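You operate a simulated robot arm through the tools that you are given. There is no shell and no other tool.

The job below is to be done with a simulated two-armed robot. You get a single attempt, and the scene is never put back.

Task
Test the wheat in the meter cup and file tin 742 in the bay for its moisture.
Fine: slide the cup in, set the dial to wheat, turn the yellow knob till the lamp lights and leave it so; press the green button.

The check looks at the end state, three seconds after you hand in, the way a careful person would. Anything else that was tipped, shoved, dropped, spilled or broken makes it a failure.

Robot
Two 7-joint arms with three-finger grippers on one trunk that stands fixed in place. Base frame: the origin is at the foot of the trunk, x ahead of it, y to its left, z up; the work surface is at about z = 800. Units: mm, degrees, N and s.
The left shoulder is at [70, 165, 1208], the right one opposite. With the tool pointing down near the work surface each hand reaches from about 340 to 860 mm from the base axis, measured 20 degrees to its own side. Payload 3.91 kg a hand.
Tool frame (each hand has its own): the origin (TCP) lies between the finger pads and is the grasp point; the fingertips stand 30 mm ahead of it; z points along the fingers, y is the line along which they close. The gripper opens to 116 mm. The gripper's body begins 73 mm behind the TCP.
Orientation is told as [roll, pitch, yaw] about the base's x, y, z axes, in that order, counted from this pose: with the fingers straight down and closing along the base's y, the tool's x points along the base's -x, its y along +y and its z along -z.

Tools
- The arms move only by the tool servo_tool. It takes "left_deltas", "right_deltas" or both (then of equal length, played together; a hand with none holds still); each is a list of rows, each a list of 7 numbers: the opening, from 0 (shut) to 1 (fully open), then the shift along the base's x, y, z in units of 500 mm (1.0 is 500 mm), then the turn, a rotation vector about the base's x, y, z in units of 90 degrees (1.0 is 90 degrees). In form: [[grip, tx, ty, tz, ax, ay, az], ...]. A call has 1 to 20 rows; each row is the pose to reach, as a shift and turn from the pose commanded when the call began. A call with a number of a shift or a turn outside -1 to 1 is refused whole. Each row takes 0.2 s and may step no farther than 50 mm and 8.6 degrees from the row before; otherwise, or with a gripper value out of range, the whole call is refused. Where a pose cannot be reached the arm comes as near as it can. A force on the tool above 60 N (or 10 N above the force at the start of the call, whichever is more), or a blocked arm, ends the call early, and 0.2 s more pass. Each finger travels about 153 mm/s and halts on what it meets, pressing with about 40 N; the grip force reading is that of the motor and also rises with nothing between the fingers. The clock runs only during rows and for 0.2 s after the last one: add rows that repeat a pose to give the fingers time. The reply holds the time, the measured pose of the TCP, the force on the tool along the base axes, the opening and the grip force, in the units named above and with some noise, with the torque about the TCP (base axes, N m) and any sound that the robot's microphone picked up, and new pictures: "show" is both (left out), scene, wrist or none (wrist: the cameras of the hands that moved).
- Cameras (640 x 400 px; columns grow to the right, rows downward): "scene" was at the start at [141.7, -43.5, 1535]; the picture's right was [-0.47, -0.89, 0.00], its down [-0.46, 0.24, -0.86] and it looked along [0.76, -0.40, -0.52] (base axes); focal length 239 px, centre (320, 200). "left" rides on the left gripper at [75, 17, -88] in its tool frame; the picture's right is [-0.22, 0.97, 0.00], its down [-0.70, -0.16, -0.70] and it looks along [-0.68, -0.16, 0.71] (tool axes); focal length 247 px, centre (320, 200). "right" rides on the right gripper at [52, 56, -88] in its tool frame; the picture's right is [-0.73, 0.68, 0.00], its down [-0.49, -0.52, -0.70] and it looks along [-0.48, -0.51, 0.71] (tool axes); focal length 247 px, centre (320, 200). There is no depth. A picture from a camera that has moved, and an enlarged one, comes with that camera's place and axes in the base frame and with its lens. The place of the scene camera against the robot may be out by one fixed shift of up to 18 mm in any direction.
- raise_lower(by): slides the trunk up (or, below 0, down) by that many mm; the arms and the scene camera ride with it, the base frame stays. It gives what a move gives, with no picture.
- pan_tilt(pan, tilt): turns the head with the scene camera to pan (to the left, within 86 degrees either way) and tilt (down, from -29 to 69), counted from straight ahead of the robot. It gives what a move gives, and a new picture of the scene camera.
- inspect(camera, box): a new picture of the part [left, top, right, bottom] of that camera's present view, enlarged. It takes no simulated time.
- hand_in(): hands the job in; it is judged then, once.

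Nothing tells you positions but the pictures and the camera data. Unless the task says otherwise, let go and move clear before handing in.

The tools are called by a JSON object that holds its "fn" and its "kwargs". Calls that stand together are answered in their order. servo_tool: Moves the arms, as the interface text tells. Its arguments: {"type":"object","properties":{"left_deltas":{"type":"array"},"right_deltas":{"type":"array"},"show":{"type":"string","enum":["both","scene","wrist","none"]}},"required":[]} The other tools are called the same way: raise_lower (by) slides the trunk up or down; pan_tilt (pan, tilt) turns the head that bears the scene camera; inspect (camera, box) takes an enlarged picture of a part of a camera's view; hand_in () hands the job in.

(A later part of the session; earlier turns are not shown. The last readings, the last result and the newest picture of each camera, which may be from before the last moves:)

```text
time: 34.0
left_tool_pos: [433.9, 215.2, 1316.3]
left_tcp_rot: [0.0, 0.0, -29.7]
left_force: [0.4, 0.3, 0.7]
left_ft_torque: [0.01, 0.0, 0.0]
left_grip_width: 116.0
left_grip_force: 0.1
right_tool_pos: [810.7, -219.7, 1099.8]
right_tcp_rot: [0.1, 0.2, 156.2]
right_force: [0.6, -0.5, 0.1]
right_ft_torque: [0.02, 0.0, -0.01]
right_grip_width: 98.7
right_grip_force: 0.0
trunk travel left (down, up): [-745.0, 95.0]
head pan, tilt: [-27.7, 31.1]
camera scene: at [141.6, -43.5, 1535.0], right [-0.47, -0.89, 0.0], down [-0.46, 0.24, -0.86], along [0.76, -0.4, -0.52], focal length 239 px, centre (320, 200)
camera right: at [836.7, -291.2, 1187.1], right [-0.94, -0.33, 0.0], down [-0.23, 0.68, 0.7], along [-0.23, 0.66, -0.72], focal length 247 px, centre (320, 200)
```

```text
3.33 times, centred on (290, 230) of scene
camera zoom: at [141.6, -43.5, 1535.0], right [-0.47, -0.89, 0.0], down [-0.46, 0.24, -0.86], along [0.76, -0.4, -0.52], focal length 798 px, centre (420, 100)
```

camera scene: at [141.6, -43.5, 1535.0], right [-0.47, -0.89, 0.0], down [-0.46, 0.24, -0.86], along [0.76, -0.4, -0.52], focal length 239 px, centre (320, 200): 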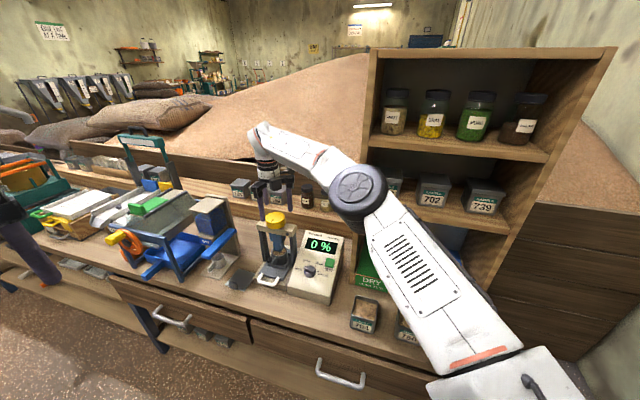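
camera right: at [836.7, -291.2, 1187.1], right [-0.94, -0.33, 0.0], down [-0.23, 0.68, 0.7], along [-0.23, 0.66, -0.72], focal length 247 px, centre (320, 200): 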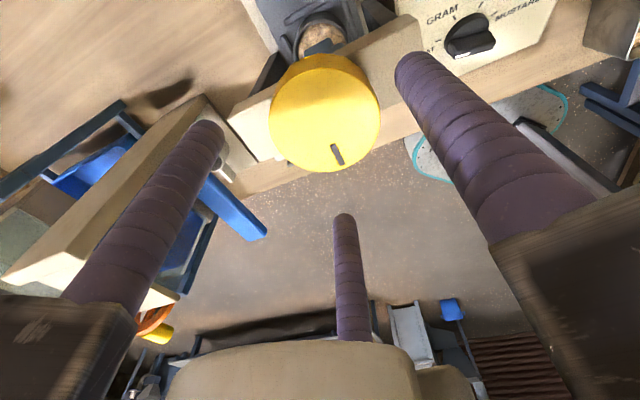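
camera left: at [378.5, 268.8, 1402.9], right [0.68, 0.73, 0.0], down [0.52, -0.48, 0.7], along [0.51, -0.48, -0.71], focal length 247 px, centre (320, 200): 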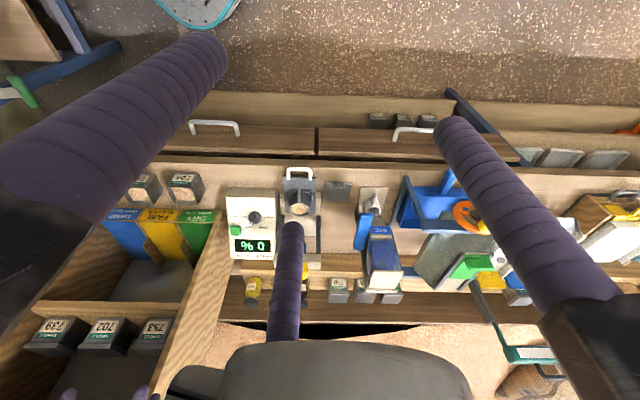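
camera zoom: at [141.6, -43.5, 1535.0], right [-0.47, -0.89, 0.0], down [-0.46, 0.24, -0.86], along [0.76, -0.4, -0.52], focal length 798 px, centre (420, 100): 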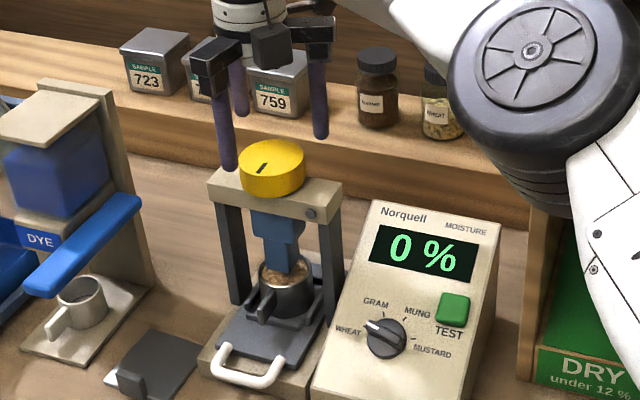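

The knob is well centred between the jaws, with radius about 37 mm. I'll descend around it, keeping the fingertips above the crossbeam.

{"fn": "servo_tool", "kwargs": {"right_deltas": [[0.85, -0.0044, -0.0054, -0.03, 0, 0, 0], [0.85, -0.0044, -0.0054, -0.06, 0, 0, 0], [0.85, -0.0044, -0.0054, -0.088, 0, 0, 0], [0.85, -0.0044, -0.0054, -0.088, 0, 0, 0]], "show": "both"}}

{"fn": "inspect", "kwargs": {"camera": "right", "box": [200, 30, 440, 230]}}

{"fn": "inspect", "kwargs": {"camera": "scene", "box": [240, 180, 320, 260]}}

```text
time: 35.0
left_tool_pos: [433.0, 214.8, 1316.7]
left_tcp_rot: [0.0, 0.0, -29.6]
left_force: [0.7, -0.2, 0.6]
left_ft_torque: [0.0, 0.03, 0.0]
left_grip_width: 116.0
left_grip_force: 0.0
right_tool_pos: [808.2, -222.1, 1055.2]
right_tcp_rot: [0.0, 0.1, 156.1]
right_force: [0.1, 0.2, -0.8]
right_ft_torque: [0.05, 0.0, -0.01]
right_grip_width: 98.5
right_grip_force: 0.1
trunk travel left (down, up): [-745.0, 95.0]
head pan, tilt: [-27.7, 31.1]
camera scene: at [141.6, -43.5, 1535.0], right [-0.47, -0.89, 0.0], down [-0.46, 0.24, -0.86], along [0.76, -0.4, -0.52], focal length 239 px, centre (320, 200)
camera right: at [834.3, -293.9, 1142.9], right [-0.95, -0.33, 0.0], down [-0.23, 0.68, 0.7], along [-0.23, 0.66, -0.72], focal length 247 px, centre (320, 200)
```

scene: 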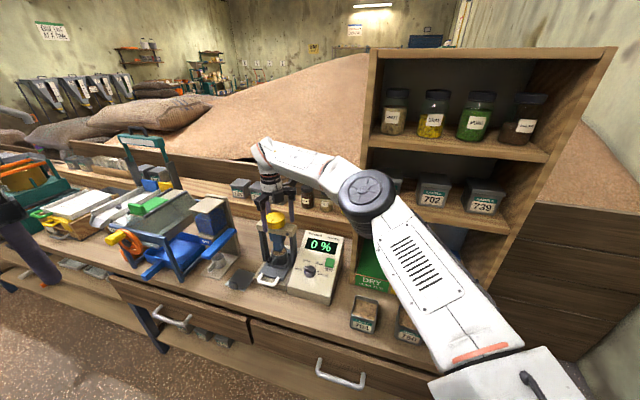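
right: 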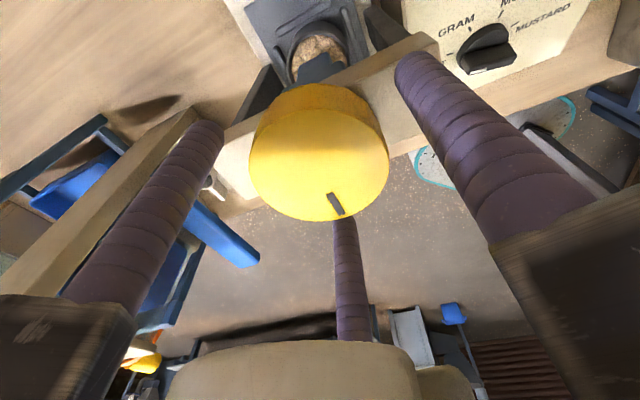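

```text
2.00 times, centred on (320, 130) of right
camera zoom: at [834.3, -293.9, 1142.9], right [-0.95, -0.33, 0.0], down [-0.23, 0.68, 0.7], along [-0.23, 0.66, -0.72], focal length 494 px, centre (320, 340)
```

zoom: 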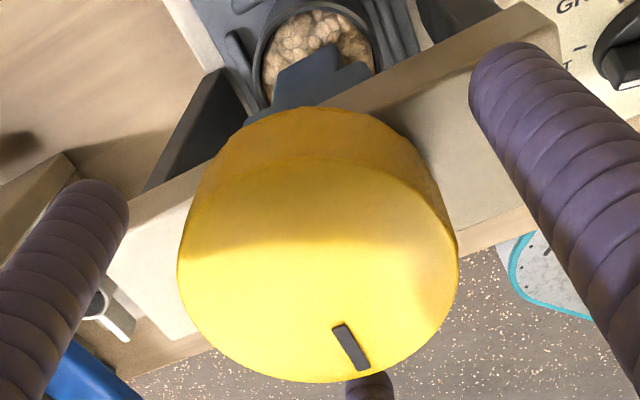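

```text
5.00 times, centred on (280, 220) of scene
camera zoom: at [141.6, -43.5, 1535.0], right [-0.47, -0.89, 0.0], down [-0.46, 0.24, -0.86], along [0.76, -0.4, -0.52], focal length 1197 px, centre (520, 100)
```

zoom: 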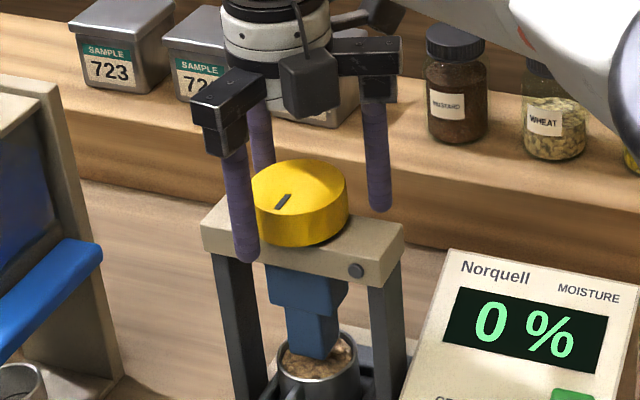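

{"fn": "servo_tool", "kwargs": {"right_deltas": [[0.85, 0, 0, -0.006, 0, 0, 0], [0.65, 0, 0, -0.006, 0, 0, 0], [0.5, 0, 0, -0.006, 0, 0, 0], [0.4, 0, 0, -0.006, 0, 0, 0], [0.4, 0, 0, -0.006, 0, 0, 0]], "show": "both"}}

{"fn": "inspect", "kwargs": {"camera": "scene", "box": [240, 180, 320, 260]}}

```text
time: 36.2
left_tool_pos: [434.1, 214.7, 1315.9]
left_tcp_rot: [-0.1, -0.1, -29.7]
left_force: [0.2, -0.1, 0.1]
left_ft_torque: [0.04, -0.01, 0.0]
left_grip_width: 116.1
left_grip_force: 0.0
right_tool_pos: [810.4, -223.9, 1051.4]
right_tcp_rot: [0.0, 0.1, 156.1]
right_force: [2.7, -2.5, 1.7]
right_ft_torque: [-0.41, -0.52, -0.01]
right_grip_width: 67.0
right_grip_force: 44.9
trunk travel left (down, up): [-745.0, 95.0]
head pan, tilt: [-27.7, 31.1]
camera scene: at [142.3, -43.9, 1534.9], right [-0.47, -0.89, 0.0], down [-0.46, 0.24, -0.86], along [0.76, -0.4, -0.52], focal length 239 px, centre (320, 200)
camera right: at [835.0, -294.3, 1140.0], right [-0.95, -0.33, 0.0], down [-0.23, 0.68, 0.7], along [-0.23, 0.66, -0.72], focal length 247 px, centre (320, 200)
```

scene: 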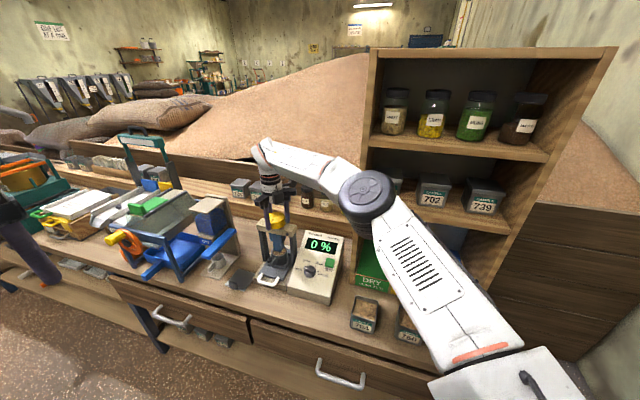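
right: 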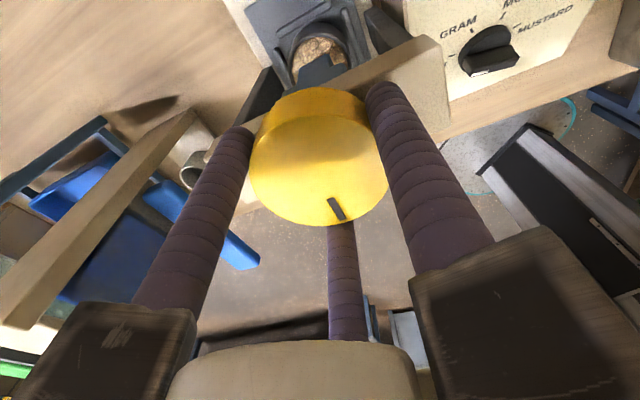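

```text
5.00 times, centred on (280, 220) of scene
camera zoom: at [142.3, -43.9, 1534.9], right [-0.47, -0.89, 0.0], down [-0.46, 0.24, -0.86], along [0.76, -0.4, -0.52], focal length 1197 px, centre (520, 100)
```

zoom: 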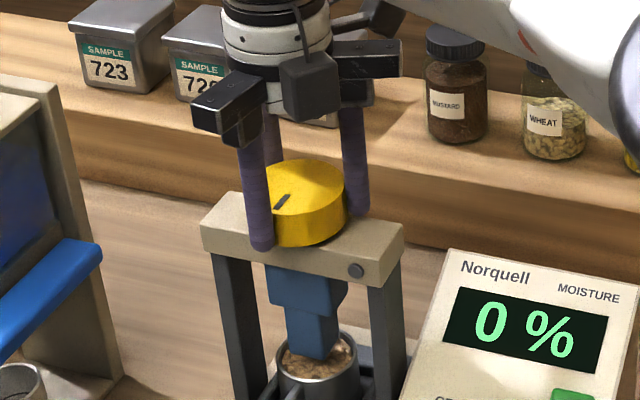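

I've gripped the knob, and the lamp is visible on the beam. I'll try a clockwise quarter-step first and watch the plunger and lamp.

{"fn": "servo_tool", "kwargs": {"right_deltas": [[0.4, 0, 0, 0, 0, 0, -0.09], [0.4, 0, 0, 0, 0, 0, -0.18], [0.4, 0, 0, 0, 0, 0, -0.27], [0.4, 0, 0, 0, 0, 0, -0.27]], "show": "scene"}}

{"fn": "inspect", "kwargs": {"camera": "scene", "box": [240, 180, 320, 260]}}

```text
time: 37.2
left_tool_pos: [434.3, 214.4, 1315.8]
left_tcp_rot: [0.0, -0.1, -29.7]
left_force: [0.3, 1.1, 0.0]
left_ft_torque: [-0.03, 0.02, 0.02]
left_grip_width: 116.2
left_grip_force: 0.1
right_tool_pos: [809.7, -222.9, 1050.8]
right_tcp_rot: [0.0, 0.1, 131.8]
right_force: [3.9, -5.3, 2.6]
right_ft_torque: [-0.66, -0.36, -0.02]
right_grip_width: 67.3
right_grip_force: 45.2
trunk travel left (down, up): [-745.0, 95.0]
head pan, tilt: [-27.7, 31.1]
camera scene: at [142.2, -44.3, 1534.9], right [-0.47, -0.89, 0.0], down [-0.46, 0.24, -0.86], along [0.76, -0.4, -0.52], focal length 239 px, centre (320, 200)
```

scene: 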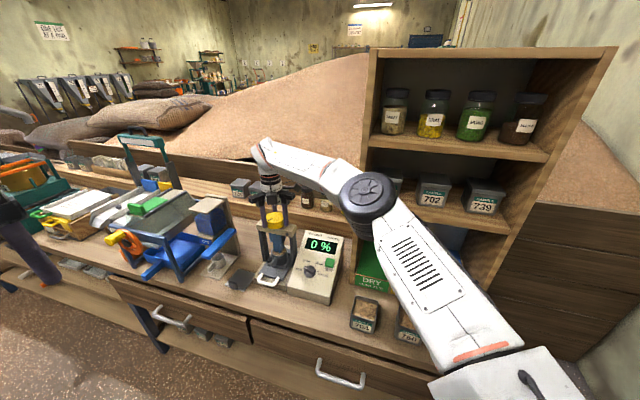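

```text
5.00 times, centred on (280, 220) of scene
camera zoom: at [142.2, -44.3, 1534.9], right [-0.47, -0.89, 0.0], down [-0.46, 0.24, -0.86], along [0.76, -0.4, -0.52], focal length 1197 px, centre (520, 100)
```

zoom: 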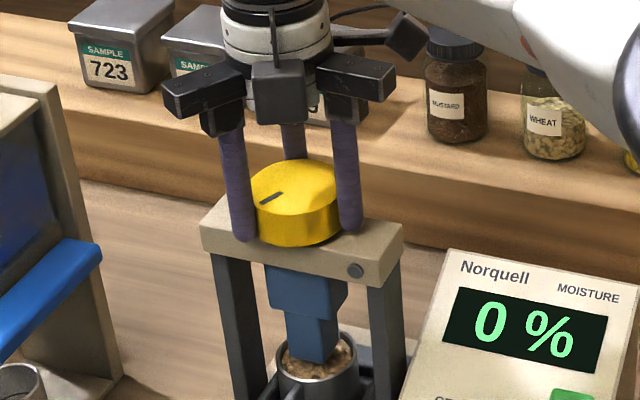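

The knob turns and the plunger seems to move slightly down. I'll continue clockwise.

{"fn": "servo_tool", "kwargs": {"right_deltas": [[0.4, 0, 0, 0, 0, 0, -0.09], [0.4, 0, 0, 0, 0, 0, -0.18], [0.4, 0, 0, 0, 0, 0, -0.27], [0.4, 0, 0, 0, 0, 0, -0.36], [0.4, 0, 0, 0, 0, 0, -0.36]], "show": "scene"}}

{"fn": "inspect", "kwargs": {"camera": "scene", "box": [240, 180, 320, 260]}}

```text
time: 38.4
left_tool_pos: [435.6, 214.6, 1317.7]
left_tcp_rot: [0.0, -0.1, -29.7]
left_force: [0.1, 0.3, -0.1]
left_ft_torque: [-0.03, 0.02, 0.0]
left_grip_width: 115.9
left_grip_force: 0.1
right_tool_pos: [810.0, -223.1, 1051.5]
right_tcp_rot: [0.0, 0.1, 99.5]
right_force: [6.8, -6.5, 4.5]
right_ft_torque: [-0.42, -0.32, -0.02]
right_grip_width: 67.2
right_grip_force: 45.0
trunk travel left (down, up): [-745.0, 95.0]
head pan, tilt: [-27.7, 31.1]
camera scene: at [142.4, -44.4, 1534.9], right [-0.47, -0.89, 0.0], down [-0.46, 0.24, -0.86], along [0.76, -0.4, -0.52], focal length 239 px, centre (320, 200)
```

scene: 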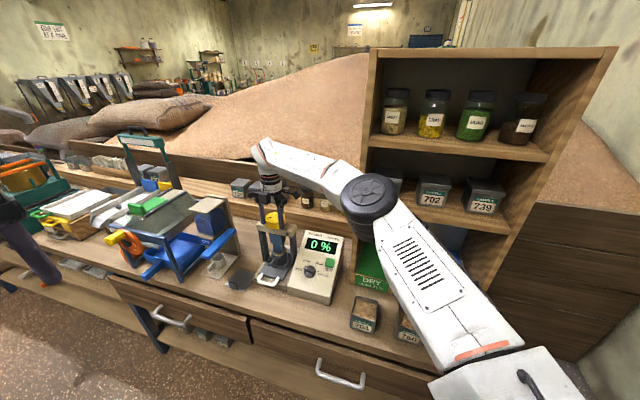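

```text
5.00 times, centred on (280, 220) of scene
camera zoom: at [142.4, -44.4, 1534.9], right [-0.47, -0.89, 0.0], down [-0.46, 0.24, -0.86], along [0.76, -0.4, -0.52], focal length 1197 px, centre (520, 100)
```

zoom: 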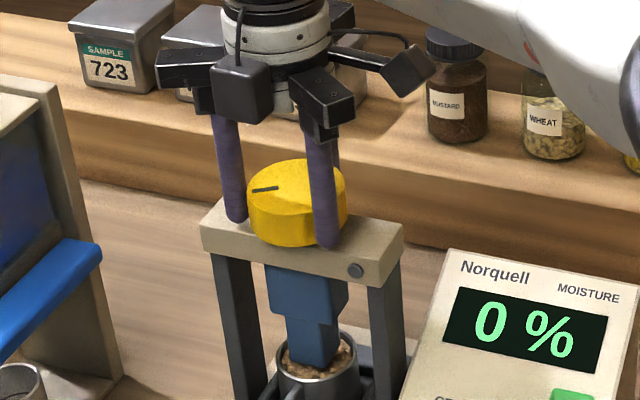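

The plunger is descending with clockwise turns. I'll continue in steps, watching for the lamp.

{"fn": "servo_tool", "kwargs": {"right_deltas": [[0.4, 0, 0, 0, 0, 0, -0.09], [0.4, 0, 0, 0, 0, 0, -0.18], [0.4, 0, 0, 0, 0, 0, -0.27], [0.4, 0, 0, 0, 0, 0, -0.36], [0.4, 0, 0, 0, 0, 0, -0.36]], "show": "scene"}}

{"fn": "inspect", "kwargs": {"camera": "scene", "box": [240, 180, 320, 260]}}

```text
time: 39.6
left_tool_pos: [433.8, 214.3, 1316.4]
left_tcp_rot: [0.0, 0.0, -29.7]
left_force: [0.3, -0.1, 0.0]
left_ft_torque: [0.02, 0.0, 0.02]
left_grip_width: 115.9
left_grip_force: 0.0
right_tool_pos: [808.8, -223.2, 1053.0]
right_tcp_rot: [0.0, 0.1, 66.9]
right_force: [7.3, -6.5, 5.2]
right_ft_torque: [0.02, -0.23, -0.02]
right_grip_width: 67.1
right_grip_force: 44.5
trunk travel left (down, up): [-745.0, 95.0]
head pan, tilt: [-27.7, 31.1]
camera scene: at [142.5, -44.4, 1534.9], right [-0.47, -0.89, 0.0], down [-0.46, 0.24, -0.86], along [0.76, -0.4, -0.52], focal length 239 px, centre (320, 200)
```

scene: 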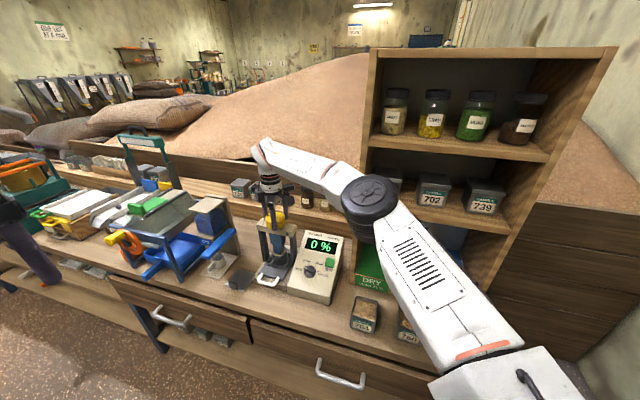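

```text
5.00 times, centred on (280, 220) of scene
camera zoom: at [142.5, -44.4, 1534.9], right [-0.47, -0.89, 0.0], down [-0.46, 0.24, -0.86], along [0.76, -0.4, -0.52], focal length 1197 px, centre (520, 100)
```

zoom: 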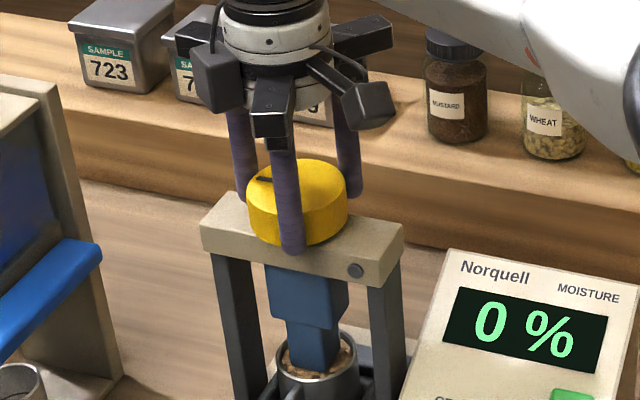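

{"fn": "servo_tool", "kwargs": {"right_deltas": [[0.4, 0, 0, 0, 0, 0, -0.09], [0.4, 0, 0, 0, 0, 0, -0.18], [0.4, 0, 0, 0, 0, 0, -0.27], [0.4, 0, 0, 0, 0, 0, -0.27]], "show": "scene"}}

{"fn": "inspect", "kwargs": {"camera": "scene", "box": [240, 180, 320, 260]}}

```text
time: 40.6
left_tool_pos: [434.6, 214.0, 1315.0]
left_tcp_rot: [0.0, 0.0, -29.7]
left_force: [0.0, 0.3, 0.4]
left_ft_torque: [0.02, -0.03, -0.01]
left_grip_width: 116.0
left_grip_force: 0.2
right_tool_pos: [809.3, -223.6, 1050.7]
right_tcp_rot: [-0.1, 0.1, 42.6]
right_force: [6.2, -7.1, 7.1]
right_ft_torque: [0.1, 0.02, -0.02]
right_grip_width: 67.3
right_grip_force: 45.1
trunk travel left (down, up): [-745.0, 95.0]
head pan, tilt: [-27.7, 31.1]
camera scene: at [142.1, -44.5, 1535.0], right [-0.47, -0.89, 0.0], down [-0.46, 0.24, -0.86], along [0.76, -0.4, -0.52], focal length 239 px, centre (320, 200)
```

scene: 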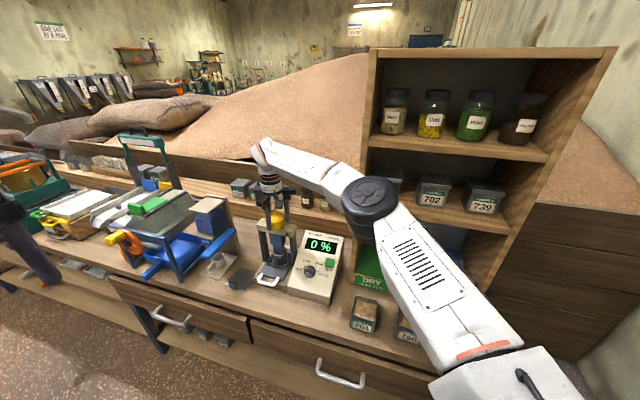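

```text
5.00 times, centred on (280, 220) of scene
camera zoom: at [142.1, -44.5, 1535.0], right [-0.47, -0.89, 0.0], down [-0.46, 0.24, -0.86], along [0.76, -0.4, -0.52], focal length 1197 px, centre (520, 100)
```

zoom: 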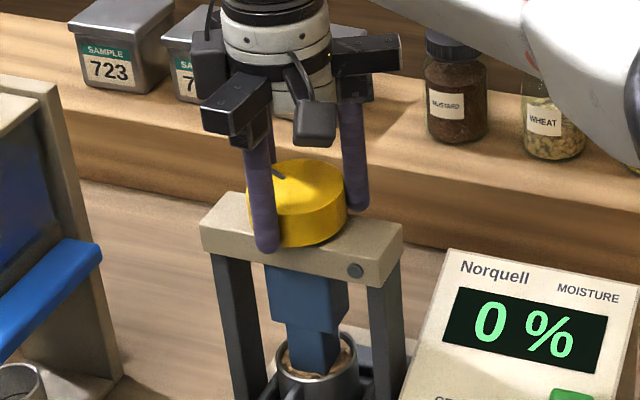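

{"fn": "servo_tool", "kwargs": {"right_deltas": [[0.4, 0, 0, 0, 0, 0, -0.09], [0.4, 0, 0, 0, 0, 0, -0.18], [0.4, 0, 0, 0, 0, 0, -0.22], [0.4, 0, 0, 0, 0, 0, -0.22]], "show": "scene"}}

{"fn": "inspect", "kwargs": {"camera": "scene", "box": [240, 180, 320, 260]}}

```text
time: 41.6
left_tool_pos: [434.0, 215.6, 1316.0]
left_tcp_rot: [0.0, 0.1, -29.8]
left_force: [0.5, 0.2, -0.2]
left_ft_torque: [0.03, -0.01, 0.04]
left_grip_width: 115.9
left_grip_force: 0.1
right_tool_pos: [809.3, -223.0, 1052.3]
right_tcp_rot: [0.0, 0.2, 23.0]
right_force: [9.1, -6.8, 8.6]
right_ft_torque: [0.08, -0.33, 0.03]
right_grip_width: 67.2
right_grip_force: 45.1
trunk travel left (down, up): [-745.0, 95.0]
head pan, tilt: [-27.7, 31.1]
camera scene: at [142.3, -44.4, 1534.9], right [-0.47, -0.89, 0.0], down [-0.46, 0.24, -0.86], along [0.76, -0.4, -0.52], focal length 239 px, centre (320, 200)
```

scene: 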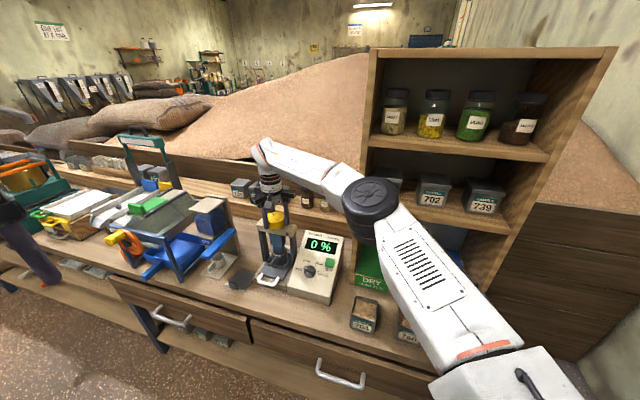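

```text
5.00 times, centred on (280, 220) of scene
camera zoom: at [142.3, -44.4, 1534.9], right [-0.47, -0.89, 0.0], down [-0.46, 0.24, -0.86], along [0.76, -0.4, -0.52], focal length 1197 px, centre (520, 100)
```

zoom: 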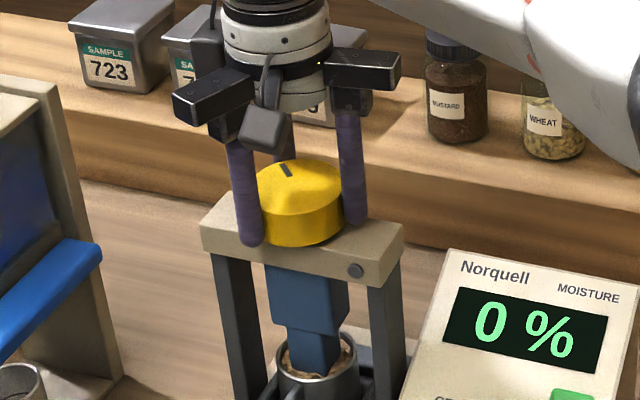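

The lamp is still off after about 133°. I'll re-grip by opening, turning the hand back about 135°, and closing again.

{"fn": "servo_tool", "kwargs": {"right_deltas": [[0.6, 0, 0, 0, 0, 0, 0], [0.75, 0, 0, 0.004, 0, 0, 0], [0.75, 0, 0, 0.012, 0, 0, 0.09], [0.75, 0, 0, 0.012, 0, 0, 0.18], [0.75, 0, 0, 0.012, 0, 0, 0.27], [0.75, 0, 0, 0.012, 0, 0, 0.36], [0.75, 0, 0, 0.012, 0, 0, 0.45], [0.75, 0, 0, 0.012, 0, 0, 0.54], [0.75, 0, 0, 0.012, 0, 0, 0.63], [0.75, 0, 0, 0.012, 0, 0, 0.72], [0.75, 0, 0, 0.012, 0, 0, 0.81], [0.75, 0, 0, 0.012, 0, 0, 0.9], [0.75, 0, 0, 0.012, 0, 0, 0.99], [0.75, 0, 0, 0.012, 0, 0, 0.99]], "show": "scene"}}

{"fn": "inspect", "kwargs": {"camera": "scene", "box": [240, 180, 320, 260]}}

```text
time: 44.6
left_tool_pos: [434.7, 215.8, 1315.9]
left_tcp_rot: [0.0, 0.0, -29.8]
left_force: [0.6, -0.2, 0.2]
left_ft_torque: [-0.01, 0.0, 0.0]
left_grip_width: 116.2
left_grip_force: 0.2
right_tool_pos: [808.5, -222.2, 1058.5]
right_tcp_rot: [0.0, 0.1, 112.0]
right_force: [0.5, -0.1, 0.4]
right_ft_torque: [0.01, 0.0, -0.01]
right_grip_width: 87.1
right_grip_force: 0.2
trunk travel left (down, up): [-745.0, 95.0]
head pan, tilt: [-27.7, 31.1]
camera scene: at [141.9, -43.4, 1535.0], right [-0.47, -0.89, 0.0], down [-0.46, 0.24, -0.86], along [0.76, -0.4, -0.52], focal length 239 px, centre (320, 200)
```

scene: 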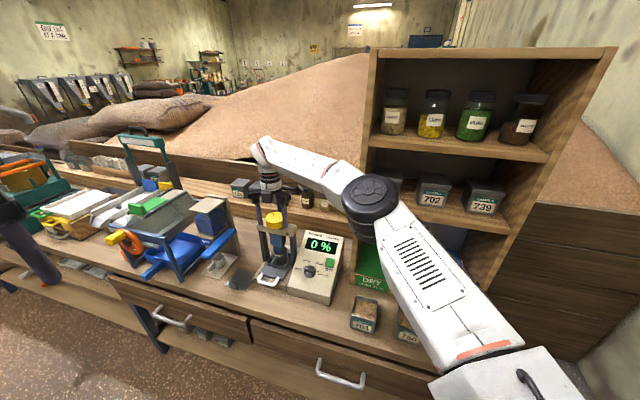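

```text
5.00 times, centred on (280, 220) of scene
camera zoom: at [141.9, -43.4, 1535.0], right [-0.47, -0.89, 0.0], down [-0.46, 0.24, -0.86], along [0.76, -0.4, -0.52], focal length 1197 px, centre (520, 100)
```

zoom: 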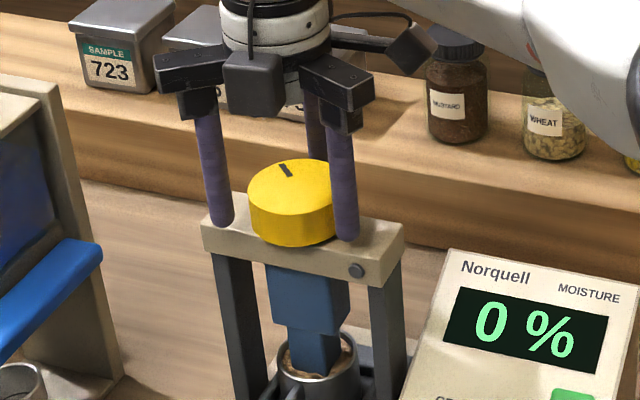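

{"fn": "servo_tool", "kwargs": {"right_deltas": [[0.75, 0, 0, 0, 0, 0, 0.09], [0.75, 0, 0, 0, 0, 0, 0.18], [0.75, 0, 0, 0, 0, 0, 0.27], [0.75, 0, 0, 0, 0, 0, 0.36], [0.75, 0, 0, 0, 0, 0, 0.45], [0.75, 0, 0, 0, 0, 0, 0.54], [0.75, 0, 0, -0.012, 0, 0, 0.54], [0.6, 0, 0, -0.012, 0, 0, 0.54], [0.4, 0, 0, -0.012, 0, 0, 0.54], [0.4, 0, 0, -0.012, 0, 0, 0.54], [0.4, 0, 0, -0.012, 0, 0, 0.54]], "show": "scene"}}

{"fn": "inspect", "kwargs": {"camera": "scene", "box": [240, 180, 320, 260]}}

```text
time: 47.0
left_tool_pos: [434.0, 214.2, 1316.5]
left_tcp_rot: [0.0, 0.1, -29.7]
left_force: [-1.3, -0.5, 0.8]
left_ft_torque: [-0.02, 0.02, 0.02]
left_grip_width: 116.0
left_grip_force: 0.1
right_tool_pos: [809.4, -222.8, 1051.5]
right_tcp_rot: [0.0, 0.0, 160.6]
right_force: [3.8, -3.3, 1.9]
right_ft_torque: [-0.92, -0.16, 0.02]
right_grip_width: 67.0
right_grip_force: 45.0
trunk travel left (down, up): [-745.0, 95.0]
head pan, tilt: [-27.7, 31.1]
camera scene: at [142.3, -43.9, 1534.9], right [-0.47, -0.89, 0.0], down [-0.46, 0.24, -0.86], along [0.76, -0.4, -0.52], focal length 239 px, centre (320, 200)
```

scene: 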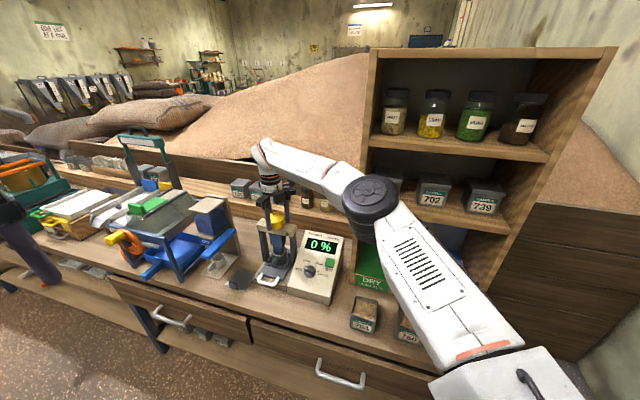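

```text
5.00 times, centred on (280, 220) of scene
camera zoom: at [142.3, -43.9, 1534.9], right [-0.47, -0.89, 0.0], down [-0.46, 0.24, -0.86], along [0.76, -0.4, -0.52], focal length 1197 px, centre (520, 100)
```

zoom: 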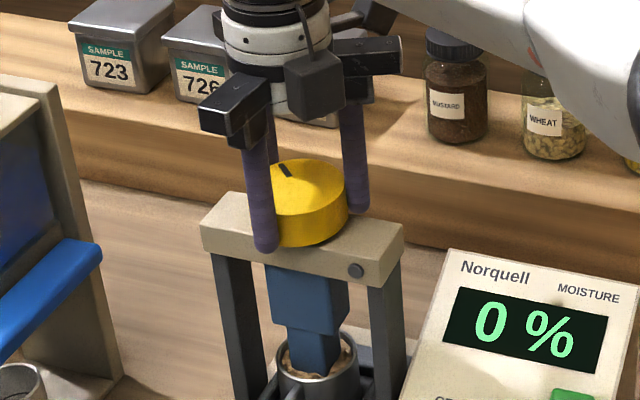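

Re-gripped. I'll continue clockwise in steps of about 24°, checking the lamp each time.

{"fn": "servo_tool", "kwargs": {"right_deltas": [[0.4, 0, 0, 0, 0, 0, -0.09], [0.4, 0, 0, 0, 0, 0, -0.18], [0.4, 0, 0, 0, 0, 0, -0.27], [0.4, 0, 0, 0, 0, 0, -0.27]], "show": "none"}}

{"fn": "inspect", "kwargs": {"camera": "scene", "box": [240, 180, 320, 260]}}

```text
time: 48.0
left_tool_pos: [434.8, 214.5, 1316.5]
left_tcp_rot: [0.0, 0.0, -29.6]
left_force: [0.3, 0.1, 0.4]
left_ft_torque: [0.0, 0.0, -0.01]
left_grip_width: 115.9
left_grip_force: 0.0
right_tool_pos: [809.5, -223.0, 1051.8]
right_tcp_rot: [0.0, 0.1, 136.4]
right_force: [5.6, -4.0, 1.4]
right_ft_torque: [-0.9, -0.42, 0.01]
right_grip_width: 67.2
right_grip_force: 44.9
trunk travel left (down, up): [-745.0, 95.0]
head pan, tilt: [-27.7, 31.1]
```

```text
5.00 times, centred on (280, 220) of scene
camera zoom: at [142.5, -43.9, 1534.9], right [-0.47, -0.89, 0.0], down [-0.46, 0.24, -0.86], along [0.76, -0.4, -0.52], focal length 1197 px, centre (520, 100)
```

zoom: 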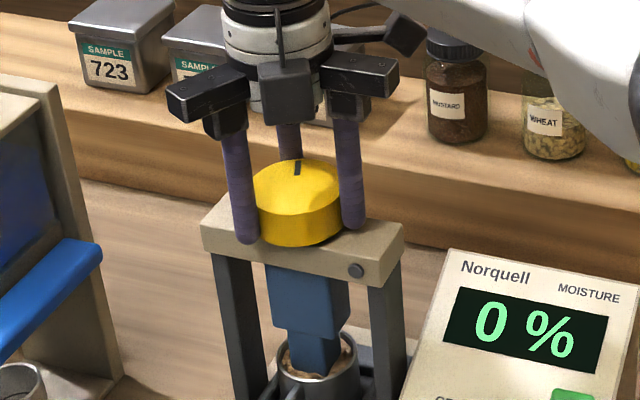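

{"fn": "servo_tool", "kwargs": {"right_deltas": [[0.4, 0, 0, 0, 0, 0, -0.09], [0.4, 0, 0, 0, 0, 0, -0.18], [0.4, 0, 0, 0, 0, 0, -0.27], [0.4, 0, 0, 0, 0, 0, -0.27]], "show": "none"}}

{"fn": "inspect", "kwargs": {"camera": "scene", "box": [240, 180, 320, 260]}}

```text
time: 49.0
left_tool_pos: [434.6, 215.1, 1315.3]
left_tcp_rot: [0.1, -0.1, -29.7]
left_force: [-1.0, -0.2, -0.5]
left_ft_torque: [-0.02, 0.04, 0.02]
left_grip_width: 116.0
left_grip_force: 0.0
right_tool_pos: [809.6, -222.8, 1051.5]
right_tcp_rot: [0.1, 0.1, 112.0]
right_force: [6.6, -4.6, 3.3]
right_ft_torque: [-0.11, -0.52, -0.01]
right_grip_width: 67.1
right_grip_force: 44.8
trunk travel left (down, up): [-745.0, 95.0]
head pan, tilt: [-27.7, 31.1]
```

```text
5.00 times, centred on (280, 220) of scene
camera zoom: at [142.6, -44.1, 1534.9], right [-0.47, -0.89, 0.0], down [-0.46, 0.24, -0.86], along [0.76, -0.4, -0.52], focal length 1197 px, centre (520, 100)
```

zoom: 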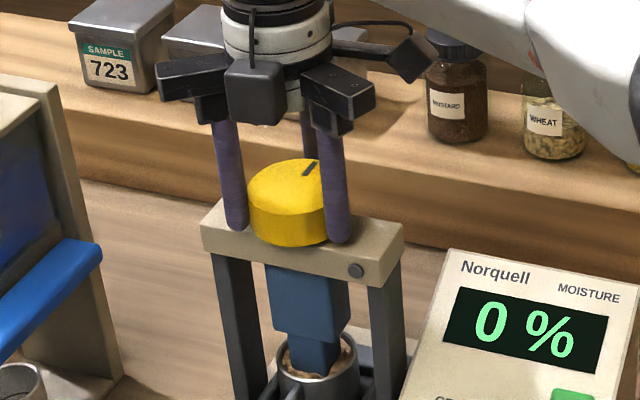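

{"fn": "servo_tool", "kwargs": {"right_deltas": [[0.4, 0, 0, 0, 0, 0, -0.09], [0.4, 0, 0, 0, 0, 0, -0.18], [0.4, 0, 0, 0, 0, 0, -0.22], [0.4, 0, 0, 0, 0, 0, -0.22]], "show": "none"}}

{"fn": "inspect", "kwargs": {"camera": "scene", "box": [240, 180, 320, 260]}}

```text
time: 50.0
left_tool_pos: [434.3, 214.3, 1315.8]
left_tcp_rot: [0.0, 0.0, -29.7]
left_force: [0.0, -0.6, -0.2]
left_ft_torque: [-0.01, -0.01, -0.01]
left_grip_width: 115.9
left_grip_force: 0.0
right_tool_pos: [809.1, -223.0, 1051.6]
right_tcp_rot: [0.0, 0.2, 92.3]
right_force: [8.8, -4.8, 5.3]
right_ft_torque: [0.24, -0.66, 0.02]
right_grip_width: 67.0
right_grip_force: 45.1
trunk travel left (down, up): [-745.0, 95.0]
head pan, tilt: [-27.7, 31.1]
```

```text
5.00 times, centred on (280, 220) of scene
camera zoom: at [142.7, -44.1, 1534.9], right [-0.47, -0.89, 0.0], down [-0.46, 0.24, -0.86], along [0.76, -0.4, -0.52], focal length 1197 px, centre (520, 100)
```

zoom: 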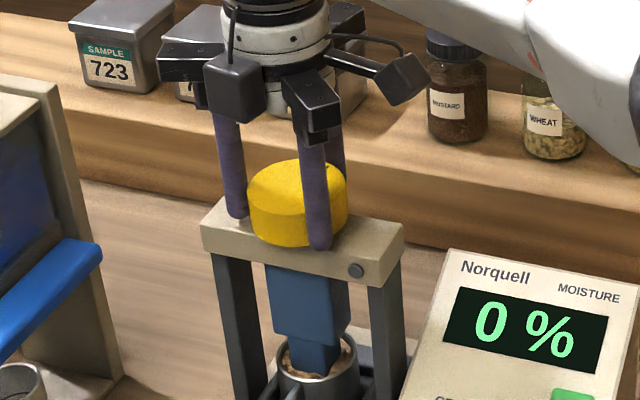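

{"fn": "servo_tool", "kwargs": {"right_deltas": [[0.4, 0, 0, 0, 0, 0, -0.09], [0.4, 0, 0, 0, 0, 0, -0.18], [0.4, 0, 0, 0, 0, 0, -0.22], [0.4, 0, 0, 0, 0, 0, -0.22]], "show": "none"}}

{"fn": "inspect", "kwargs": {"camera": "scene", "box": [240, 180, 320, 260]}}

```text
time: 51.0
left_tool_pos: [434.5, 215.1, 1315.9]
left_tcp_rot: [0.0, 0.0, -29.7]
left_force: [0.3, -0.5, 0.0]
left_ft_torque: [0.0, 0.05, -0.05]
left_grip_width: 116.1
left_grip_force: 0.1
right_tool_pos: [809.1, -222.9, 1051.6]
right_tcp_rot: [0.1, 0.1, 72.5]
right_force: [10.7, -3.5, 8.1]
right_ft_torque: [0.36, -0.26, -0.02]
right_grip_width: 67.2
right_grip_force: 45.4
trunk travel left (down, up): [-745.0, 95.0]
head pan, tilt: [-27.7, 31.1]
```

```text
5.00 times, centred on (280, 220) of scene
camera zoom: at [142.8, -44.0, 1534.9], right [-0.47, -0.89, 0.0], down [-0.46, 0.24, -0.86], along [0.76, -0.4, -0.52], focal length 1197 px, centre (520, 100)
```

zoom: 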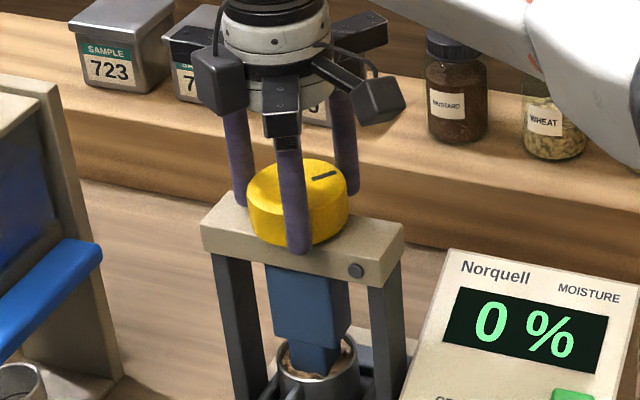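

{"fn": "servo_tool", "kwargs": {"right_deltas": [[0.4, 0, 0, 0, 0, 0, -0.09], [0.4, 0, 0, 0, 0, 0, -0.18], [0.4, 0, 0, 0, 0, 0, -0.22], [0.4, 0, 0, 0, 0, 0, -0.22]], "show": "none"}}

{"fn": "inspect", "kwargs": {"camera": "scene", "box": [240, 180, 320, 260]}}

```text
time: 52.0
left_tool_pos: [435.2, 215.1, 1316.5]
left_tcp_rot: [0.0, 0.2, -29.7]
left_force: [0.1, -0.3, 0.1]
left_ft_torque: [0.01, -0.02, -0.02]
left_grip_width: 115.8
left_grip_force: 0.2
right_tool_pos: [809.8, -222.5, 1050.8]
right_tcp_rot: [0.0, 0.1, 52.6]
right_force: [11.0, -3.8, 5.3]
right_ft_torque: [-0.02, -0.57, 0.37]
right_grip_width: 67.4
right_grip_force: 45.1
trunk travel left (down, up): [-745.0, 95.0]
head pan, tilt: [-27.7, 31.1]
```

```text
5.00 times, centred on (280, 220) of scene
camera zoom: at [142.9, -44.1, 1534.9], right [-0.47, -0.89, 0.0], down [-0.46, 0.24, -0.86], along [0.76, -0.4, -0.52], focal length 1197 px, centre (520, 100)
```

zoom: 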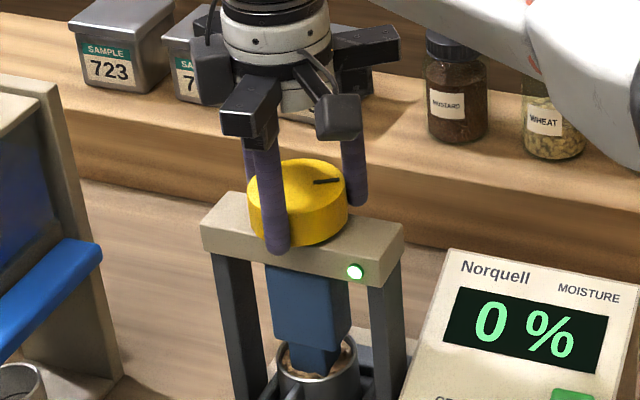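

The lamp has lit and resistance has appeared, so I'll stop turning. I'll open the fingers, rise clear and check the lamp stays on.

{"fn": "servo_tool", "kwargs": {"right_deltas": [[0.5, 0, 0, 0, 0, 0, 0], [0.65, 0, 0, 0, 0, 0, 0], [0.8, 0, 0, 0.004, 0, 0, 0], [0.85, 0, 0, 0.04, 0, 0, 0], [0.85, 0, 0, 0.1, 0, 0, 0], [0.85, 0, 0, 0.17, 0, 0, 0], [0.85, 0, 0, 0.2, 0, 0, 0]], "show": "scene"}}

{"fn": "inspect", "kwargs": {"camera": "scene", "box": [240, 190, 340, 300]}}

```text
time: 53.6
left_tool_pos: [433.6, 215.9, 1316.2]
left_tcp_rot: [0.0, 0.0, -29.8]
left_force: [-0.2, 0.5, -0.4]
left_ft_torque: [-0.01, 0.03, -0.04]
left_grip_width: 115.8
left_grip_force: 0.0
right_tool_pos: [809.2, -221.1, 1153.5]
right_tcp_rot: [0.0, 0.1, 52.7]
right_force: [-0.1, 0.0, -0.1]
right_ft_torque: [0.06, -0.01, -0.03]
right_grip_width: 98.6
right_grip_force: 0.1
trunk travel left (down, up): [-745.0, 95.0]
head pan, tilt: [-27.7, 31.1]
camera scene: at [141.7, -43.0, 1535.0], right [-0.47, -0.89, 0.0], down [-0.46, 0.24, -0.86], along [0.76, -0.4, -0.52], focal length 239 px, centre (320, 200)
```

scene: 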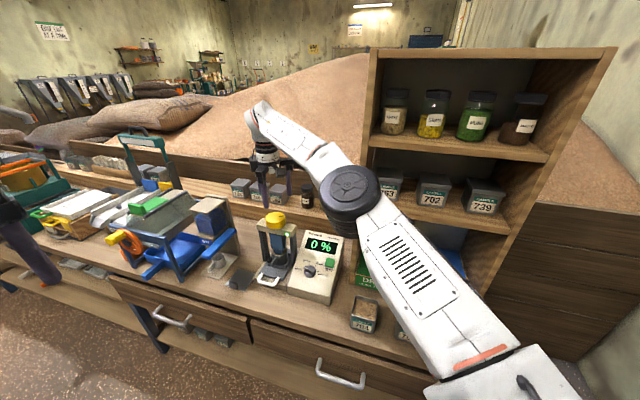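

```text
3.64 times, centred on (290, 245) of scene
camera zoom: at [141.7, -43.0, 1535.0], right [-0.47, -0.89, 0.0], down [-0.46, 0.24, -0.86], along [0.76, -0.4, -0.52], focal length 870 px, centre (429, 36)
```

zoom: 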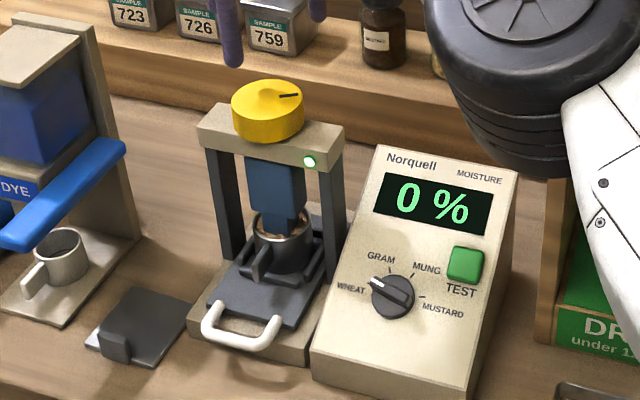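

The lamp stays lit. Now for the green TEST button, with its top centre at about (654,-358,901). I'll shut the fingers, tilt the hand square to the face and hover over it.

{"fn": "servo_tool", "kwargs": {"right_deltas": [[0.6, -0.06, -0.035, -0.01, 0, 0, 0], [0.3, -0.12, -0.07, -0.03, 0, 0, 0], [0.1, -0.18, -0.105, -0.06, 0, 0, 0], [0, -0.24, -0.14, -0.09, -0.02, -0.02, 0], [0, -0.3, -0.175, -0.12, -0.07, -0.07, 0], [0, -0.345, -0.205, -0.16, -0.12, -0.12, 0], [0, -0.36, -0.218, -0.22, -0.17, -0.17, 0], [0, -0.3636, -0.2204, -0.29, -0.22, -0.22, 0], [0, -0.3636, -0.2204, -0.3628, -0.22, -0.22, 0], [0, -0.3636, -0.2204, -0.3628, -0.22, -0.22, 0]], "show": "both"}}

{"fn": "inspect", "kwargs": {"camera": "right", "box": [200, 30, 440, 230]}}

{"fn": "inspect", "kwargs": {"camera": "scene", "box": [250, 190, 360, 310]}}

```text
time: 55.8
left_tool_pos: [432.7, 215.4, 1315.6]
left_tcp_rot: [0.0, 0.1, -29.7]
left_force: [-0.6, 1.3, 0.2]
left_ft_torque: [0.01, 0.03, -0.02]
left_grip_width: 116.2
left_grip_force: 0.0
right_tool_pos: [625.2, -332.1, 970.2]
right_tcp_rot: [-27.8, 3.6, 51.7]
right_force: [-0.2, 0.1, -0.5]
right_ft_torque: [-0.01, -0.03, 0.02]
right_grip_width: 9.1
right_grip_force: 40.3
trunk travel left (down, up): [-745.0, 95.0]
head pan, tilt: [-27.7, 31.1]
camera scene: at [141.2, -43.5, 1535.0], right [-0.47, -0.89, 0.0], down [-0.46, 0.24, -0.86], along [0.76, -0.4, -0.52], focal length 239 px, centre (320, 200)
camera right: at [524.8, -313.5, 1025.8], right [-0.03, 0.93, -0.36], down [0.44, 0.34, 0.83], along [0.9, -0.13, -0.42], focal length 247 px, centre (320, 200)
```

scene: 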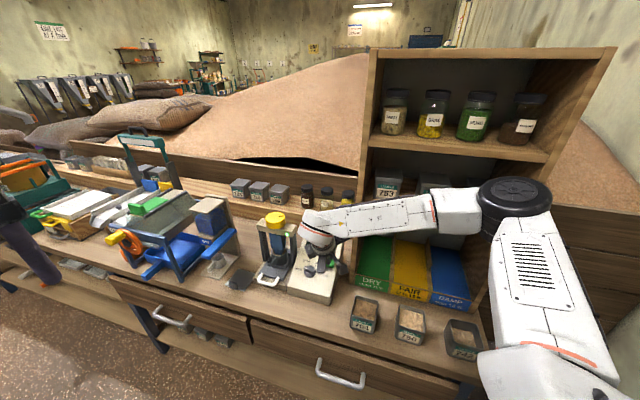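
right: 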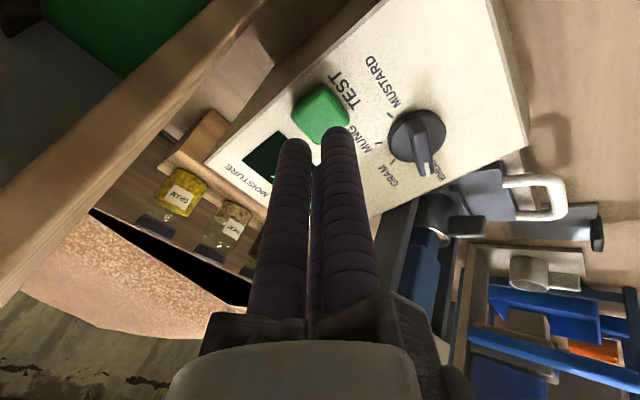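

```text
2.00 times, centred on (320, 130) of right
camera zoom: at [524.8, -313.5, 1025.8], right [-0.03, 0.93, -0.36], down [0.44, 0.34, 0.83], along [0.9, -0.13, -0.42], focal length 494 px, centre (320, 340)
```

zoom: 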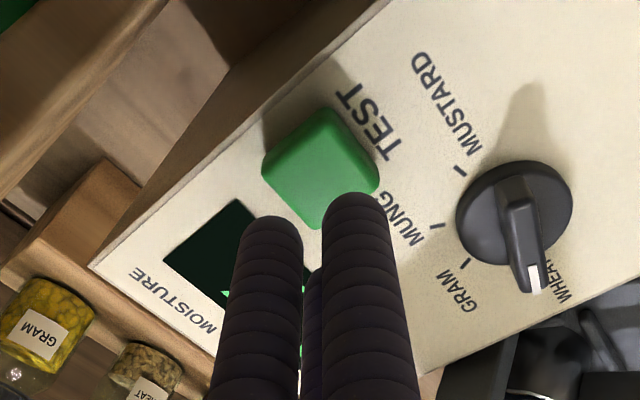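

```text
3.33 times, centred on (305, 250) of scene
camera zoom: at [141.2, -43.5, 1535.0], right [-0.47, -0.89, 0.0], down [-0.46, 0.24, -0.86], along [0.76, -0.4, -0.52], focal length 798 px, centre (370, 33)
```

zoom: 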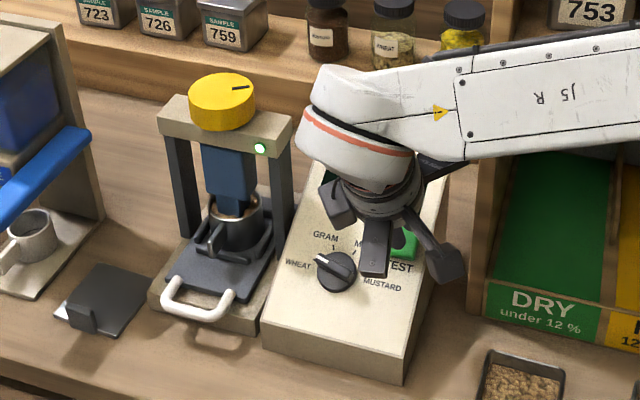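

The fingertips are lined up with the button centre, about 49 mm away. Before advancing, I'll check the elbow clearance by the cabinet with the left camera.

{"fn": "inspect", "kwargs": {"camera": "left", "box": [0, 100, 400, 400]}}

{"fn": "servo_tool", "kwargs": {"right_deltas": [[0, 0.01, -0.01, -0.027, 0, 0, 0], [0, 0.02, -0.02, -0.053, 0, 0, 0], [0, 0.0285, -0.0285, -0.076, 0, 0, 0], [0, 0.0285, -0.0285, -0.076, 0, 0, 0]], "show": "both"}}

{"fn": "inspect", "kwargs": {"camera": "right", "box": [200, 30, 440, 230]}}

```text
1.33 times, centred on (200, 250) of left
camera zoom: at [377.1, 266.9, 1403.8], right [0.68, 0.74, 0.0], down [0.53, -0.48, 0.7], along [0.51, -0.47, -0.71], focal length 329 px, centre (480, 133)
```

zoom: 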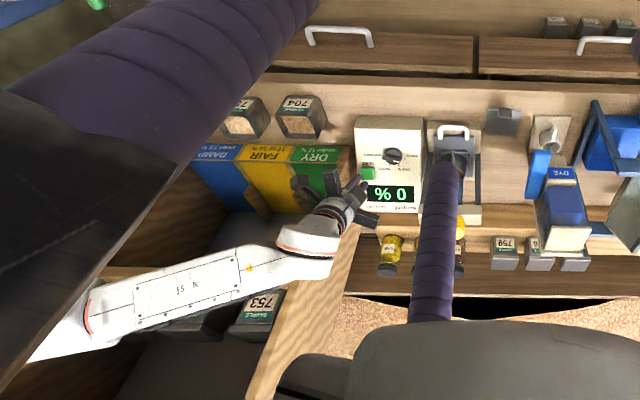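

```text
time: 56.8
left_tool_pos: [434.3, 215.6, 1316.0]
left_tcp_rot: [0.0, 0.0, -29.6]
left_force: [0.0, 0.3, -1.0]
left_ft_torque: [0.01, -0.02, 0.01]
left_grip_width: 115.9
left_grip_force: 0.1
right_tool_pos: [641.3, -347.7, 932.6]
right_tcp_rot: [-27.9, 3.7, 51.7]
right_force: [0.1, 0.5, 1.2]
right_ft_torque: [0.02, 0.0, 0.03]
right_grip_width: 8.8
right_grip_force: 39.9
trunk travel left (down, up): [-745.0, 95.0]
head pan, tilt: [-27.7, 31.1]
camera scene: at [141.4, -43.2, 1535.1], right [-0.47, -0.89, 0.0], down [-0.46, 0.24, -0.86], along [0.76, -0.4, -0.52], focal length 239 px, centre (320, 200)
camera right: at [539.9, -327.6, 988.0], right [-0.03, 0.93, -0.36], down [0.44, 0.34, 0.83], along [0.9, -0.13, -0.42], focal length 247 px, centre (320, 200)
```

scene: 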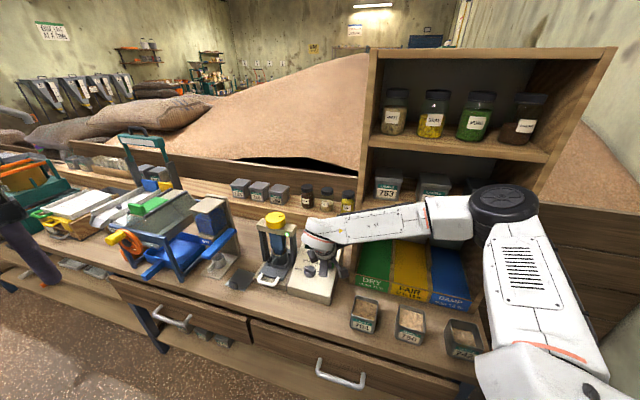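
right: 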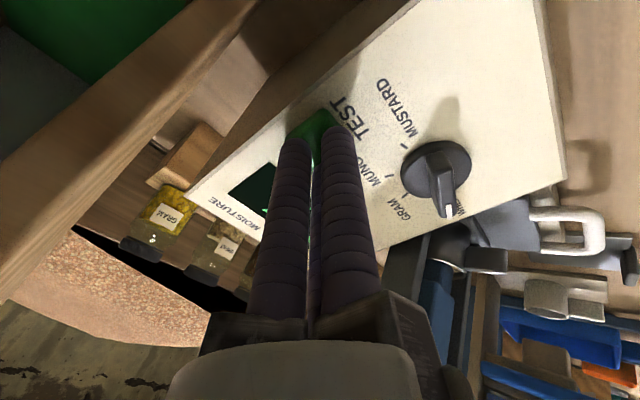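

```text
2.00 times, centred on (320, 130) of right
camera zoom: at [539.9, -327.6, 988.0], right [-0.03, 0.93, -0.36], down [0.44, 0.34, 0.83], along [0.9, -0.13, -0.42], focal length 494 px, centre (320, 340)
```

zoom: 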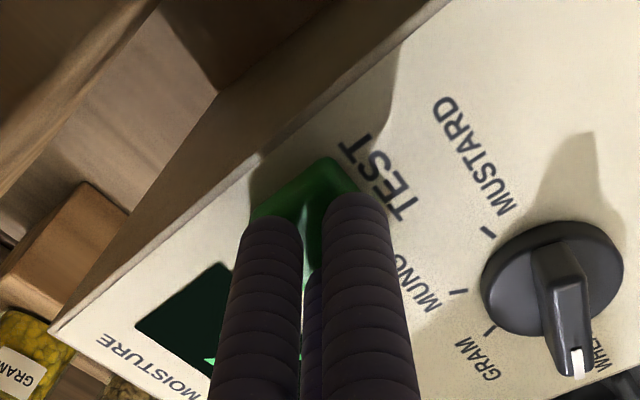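

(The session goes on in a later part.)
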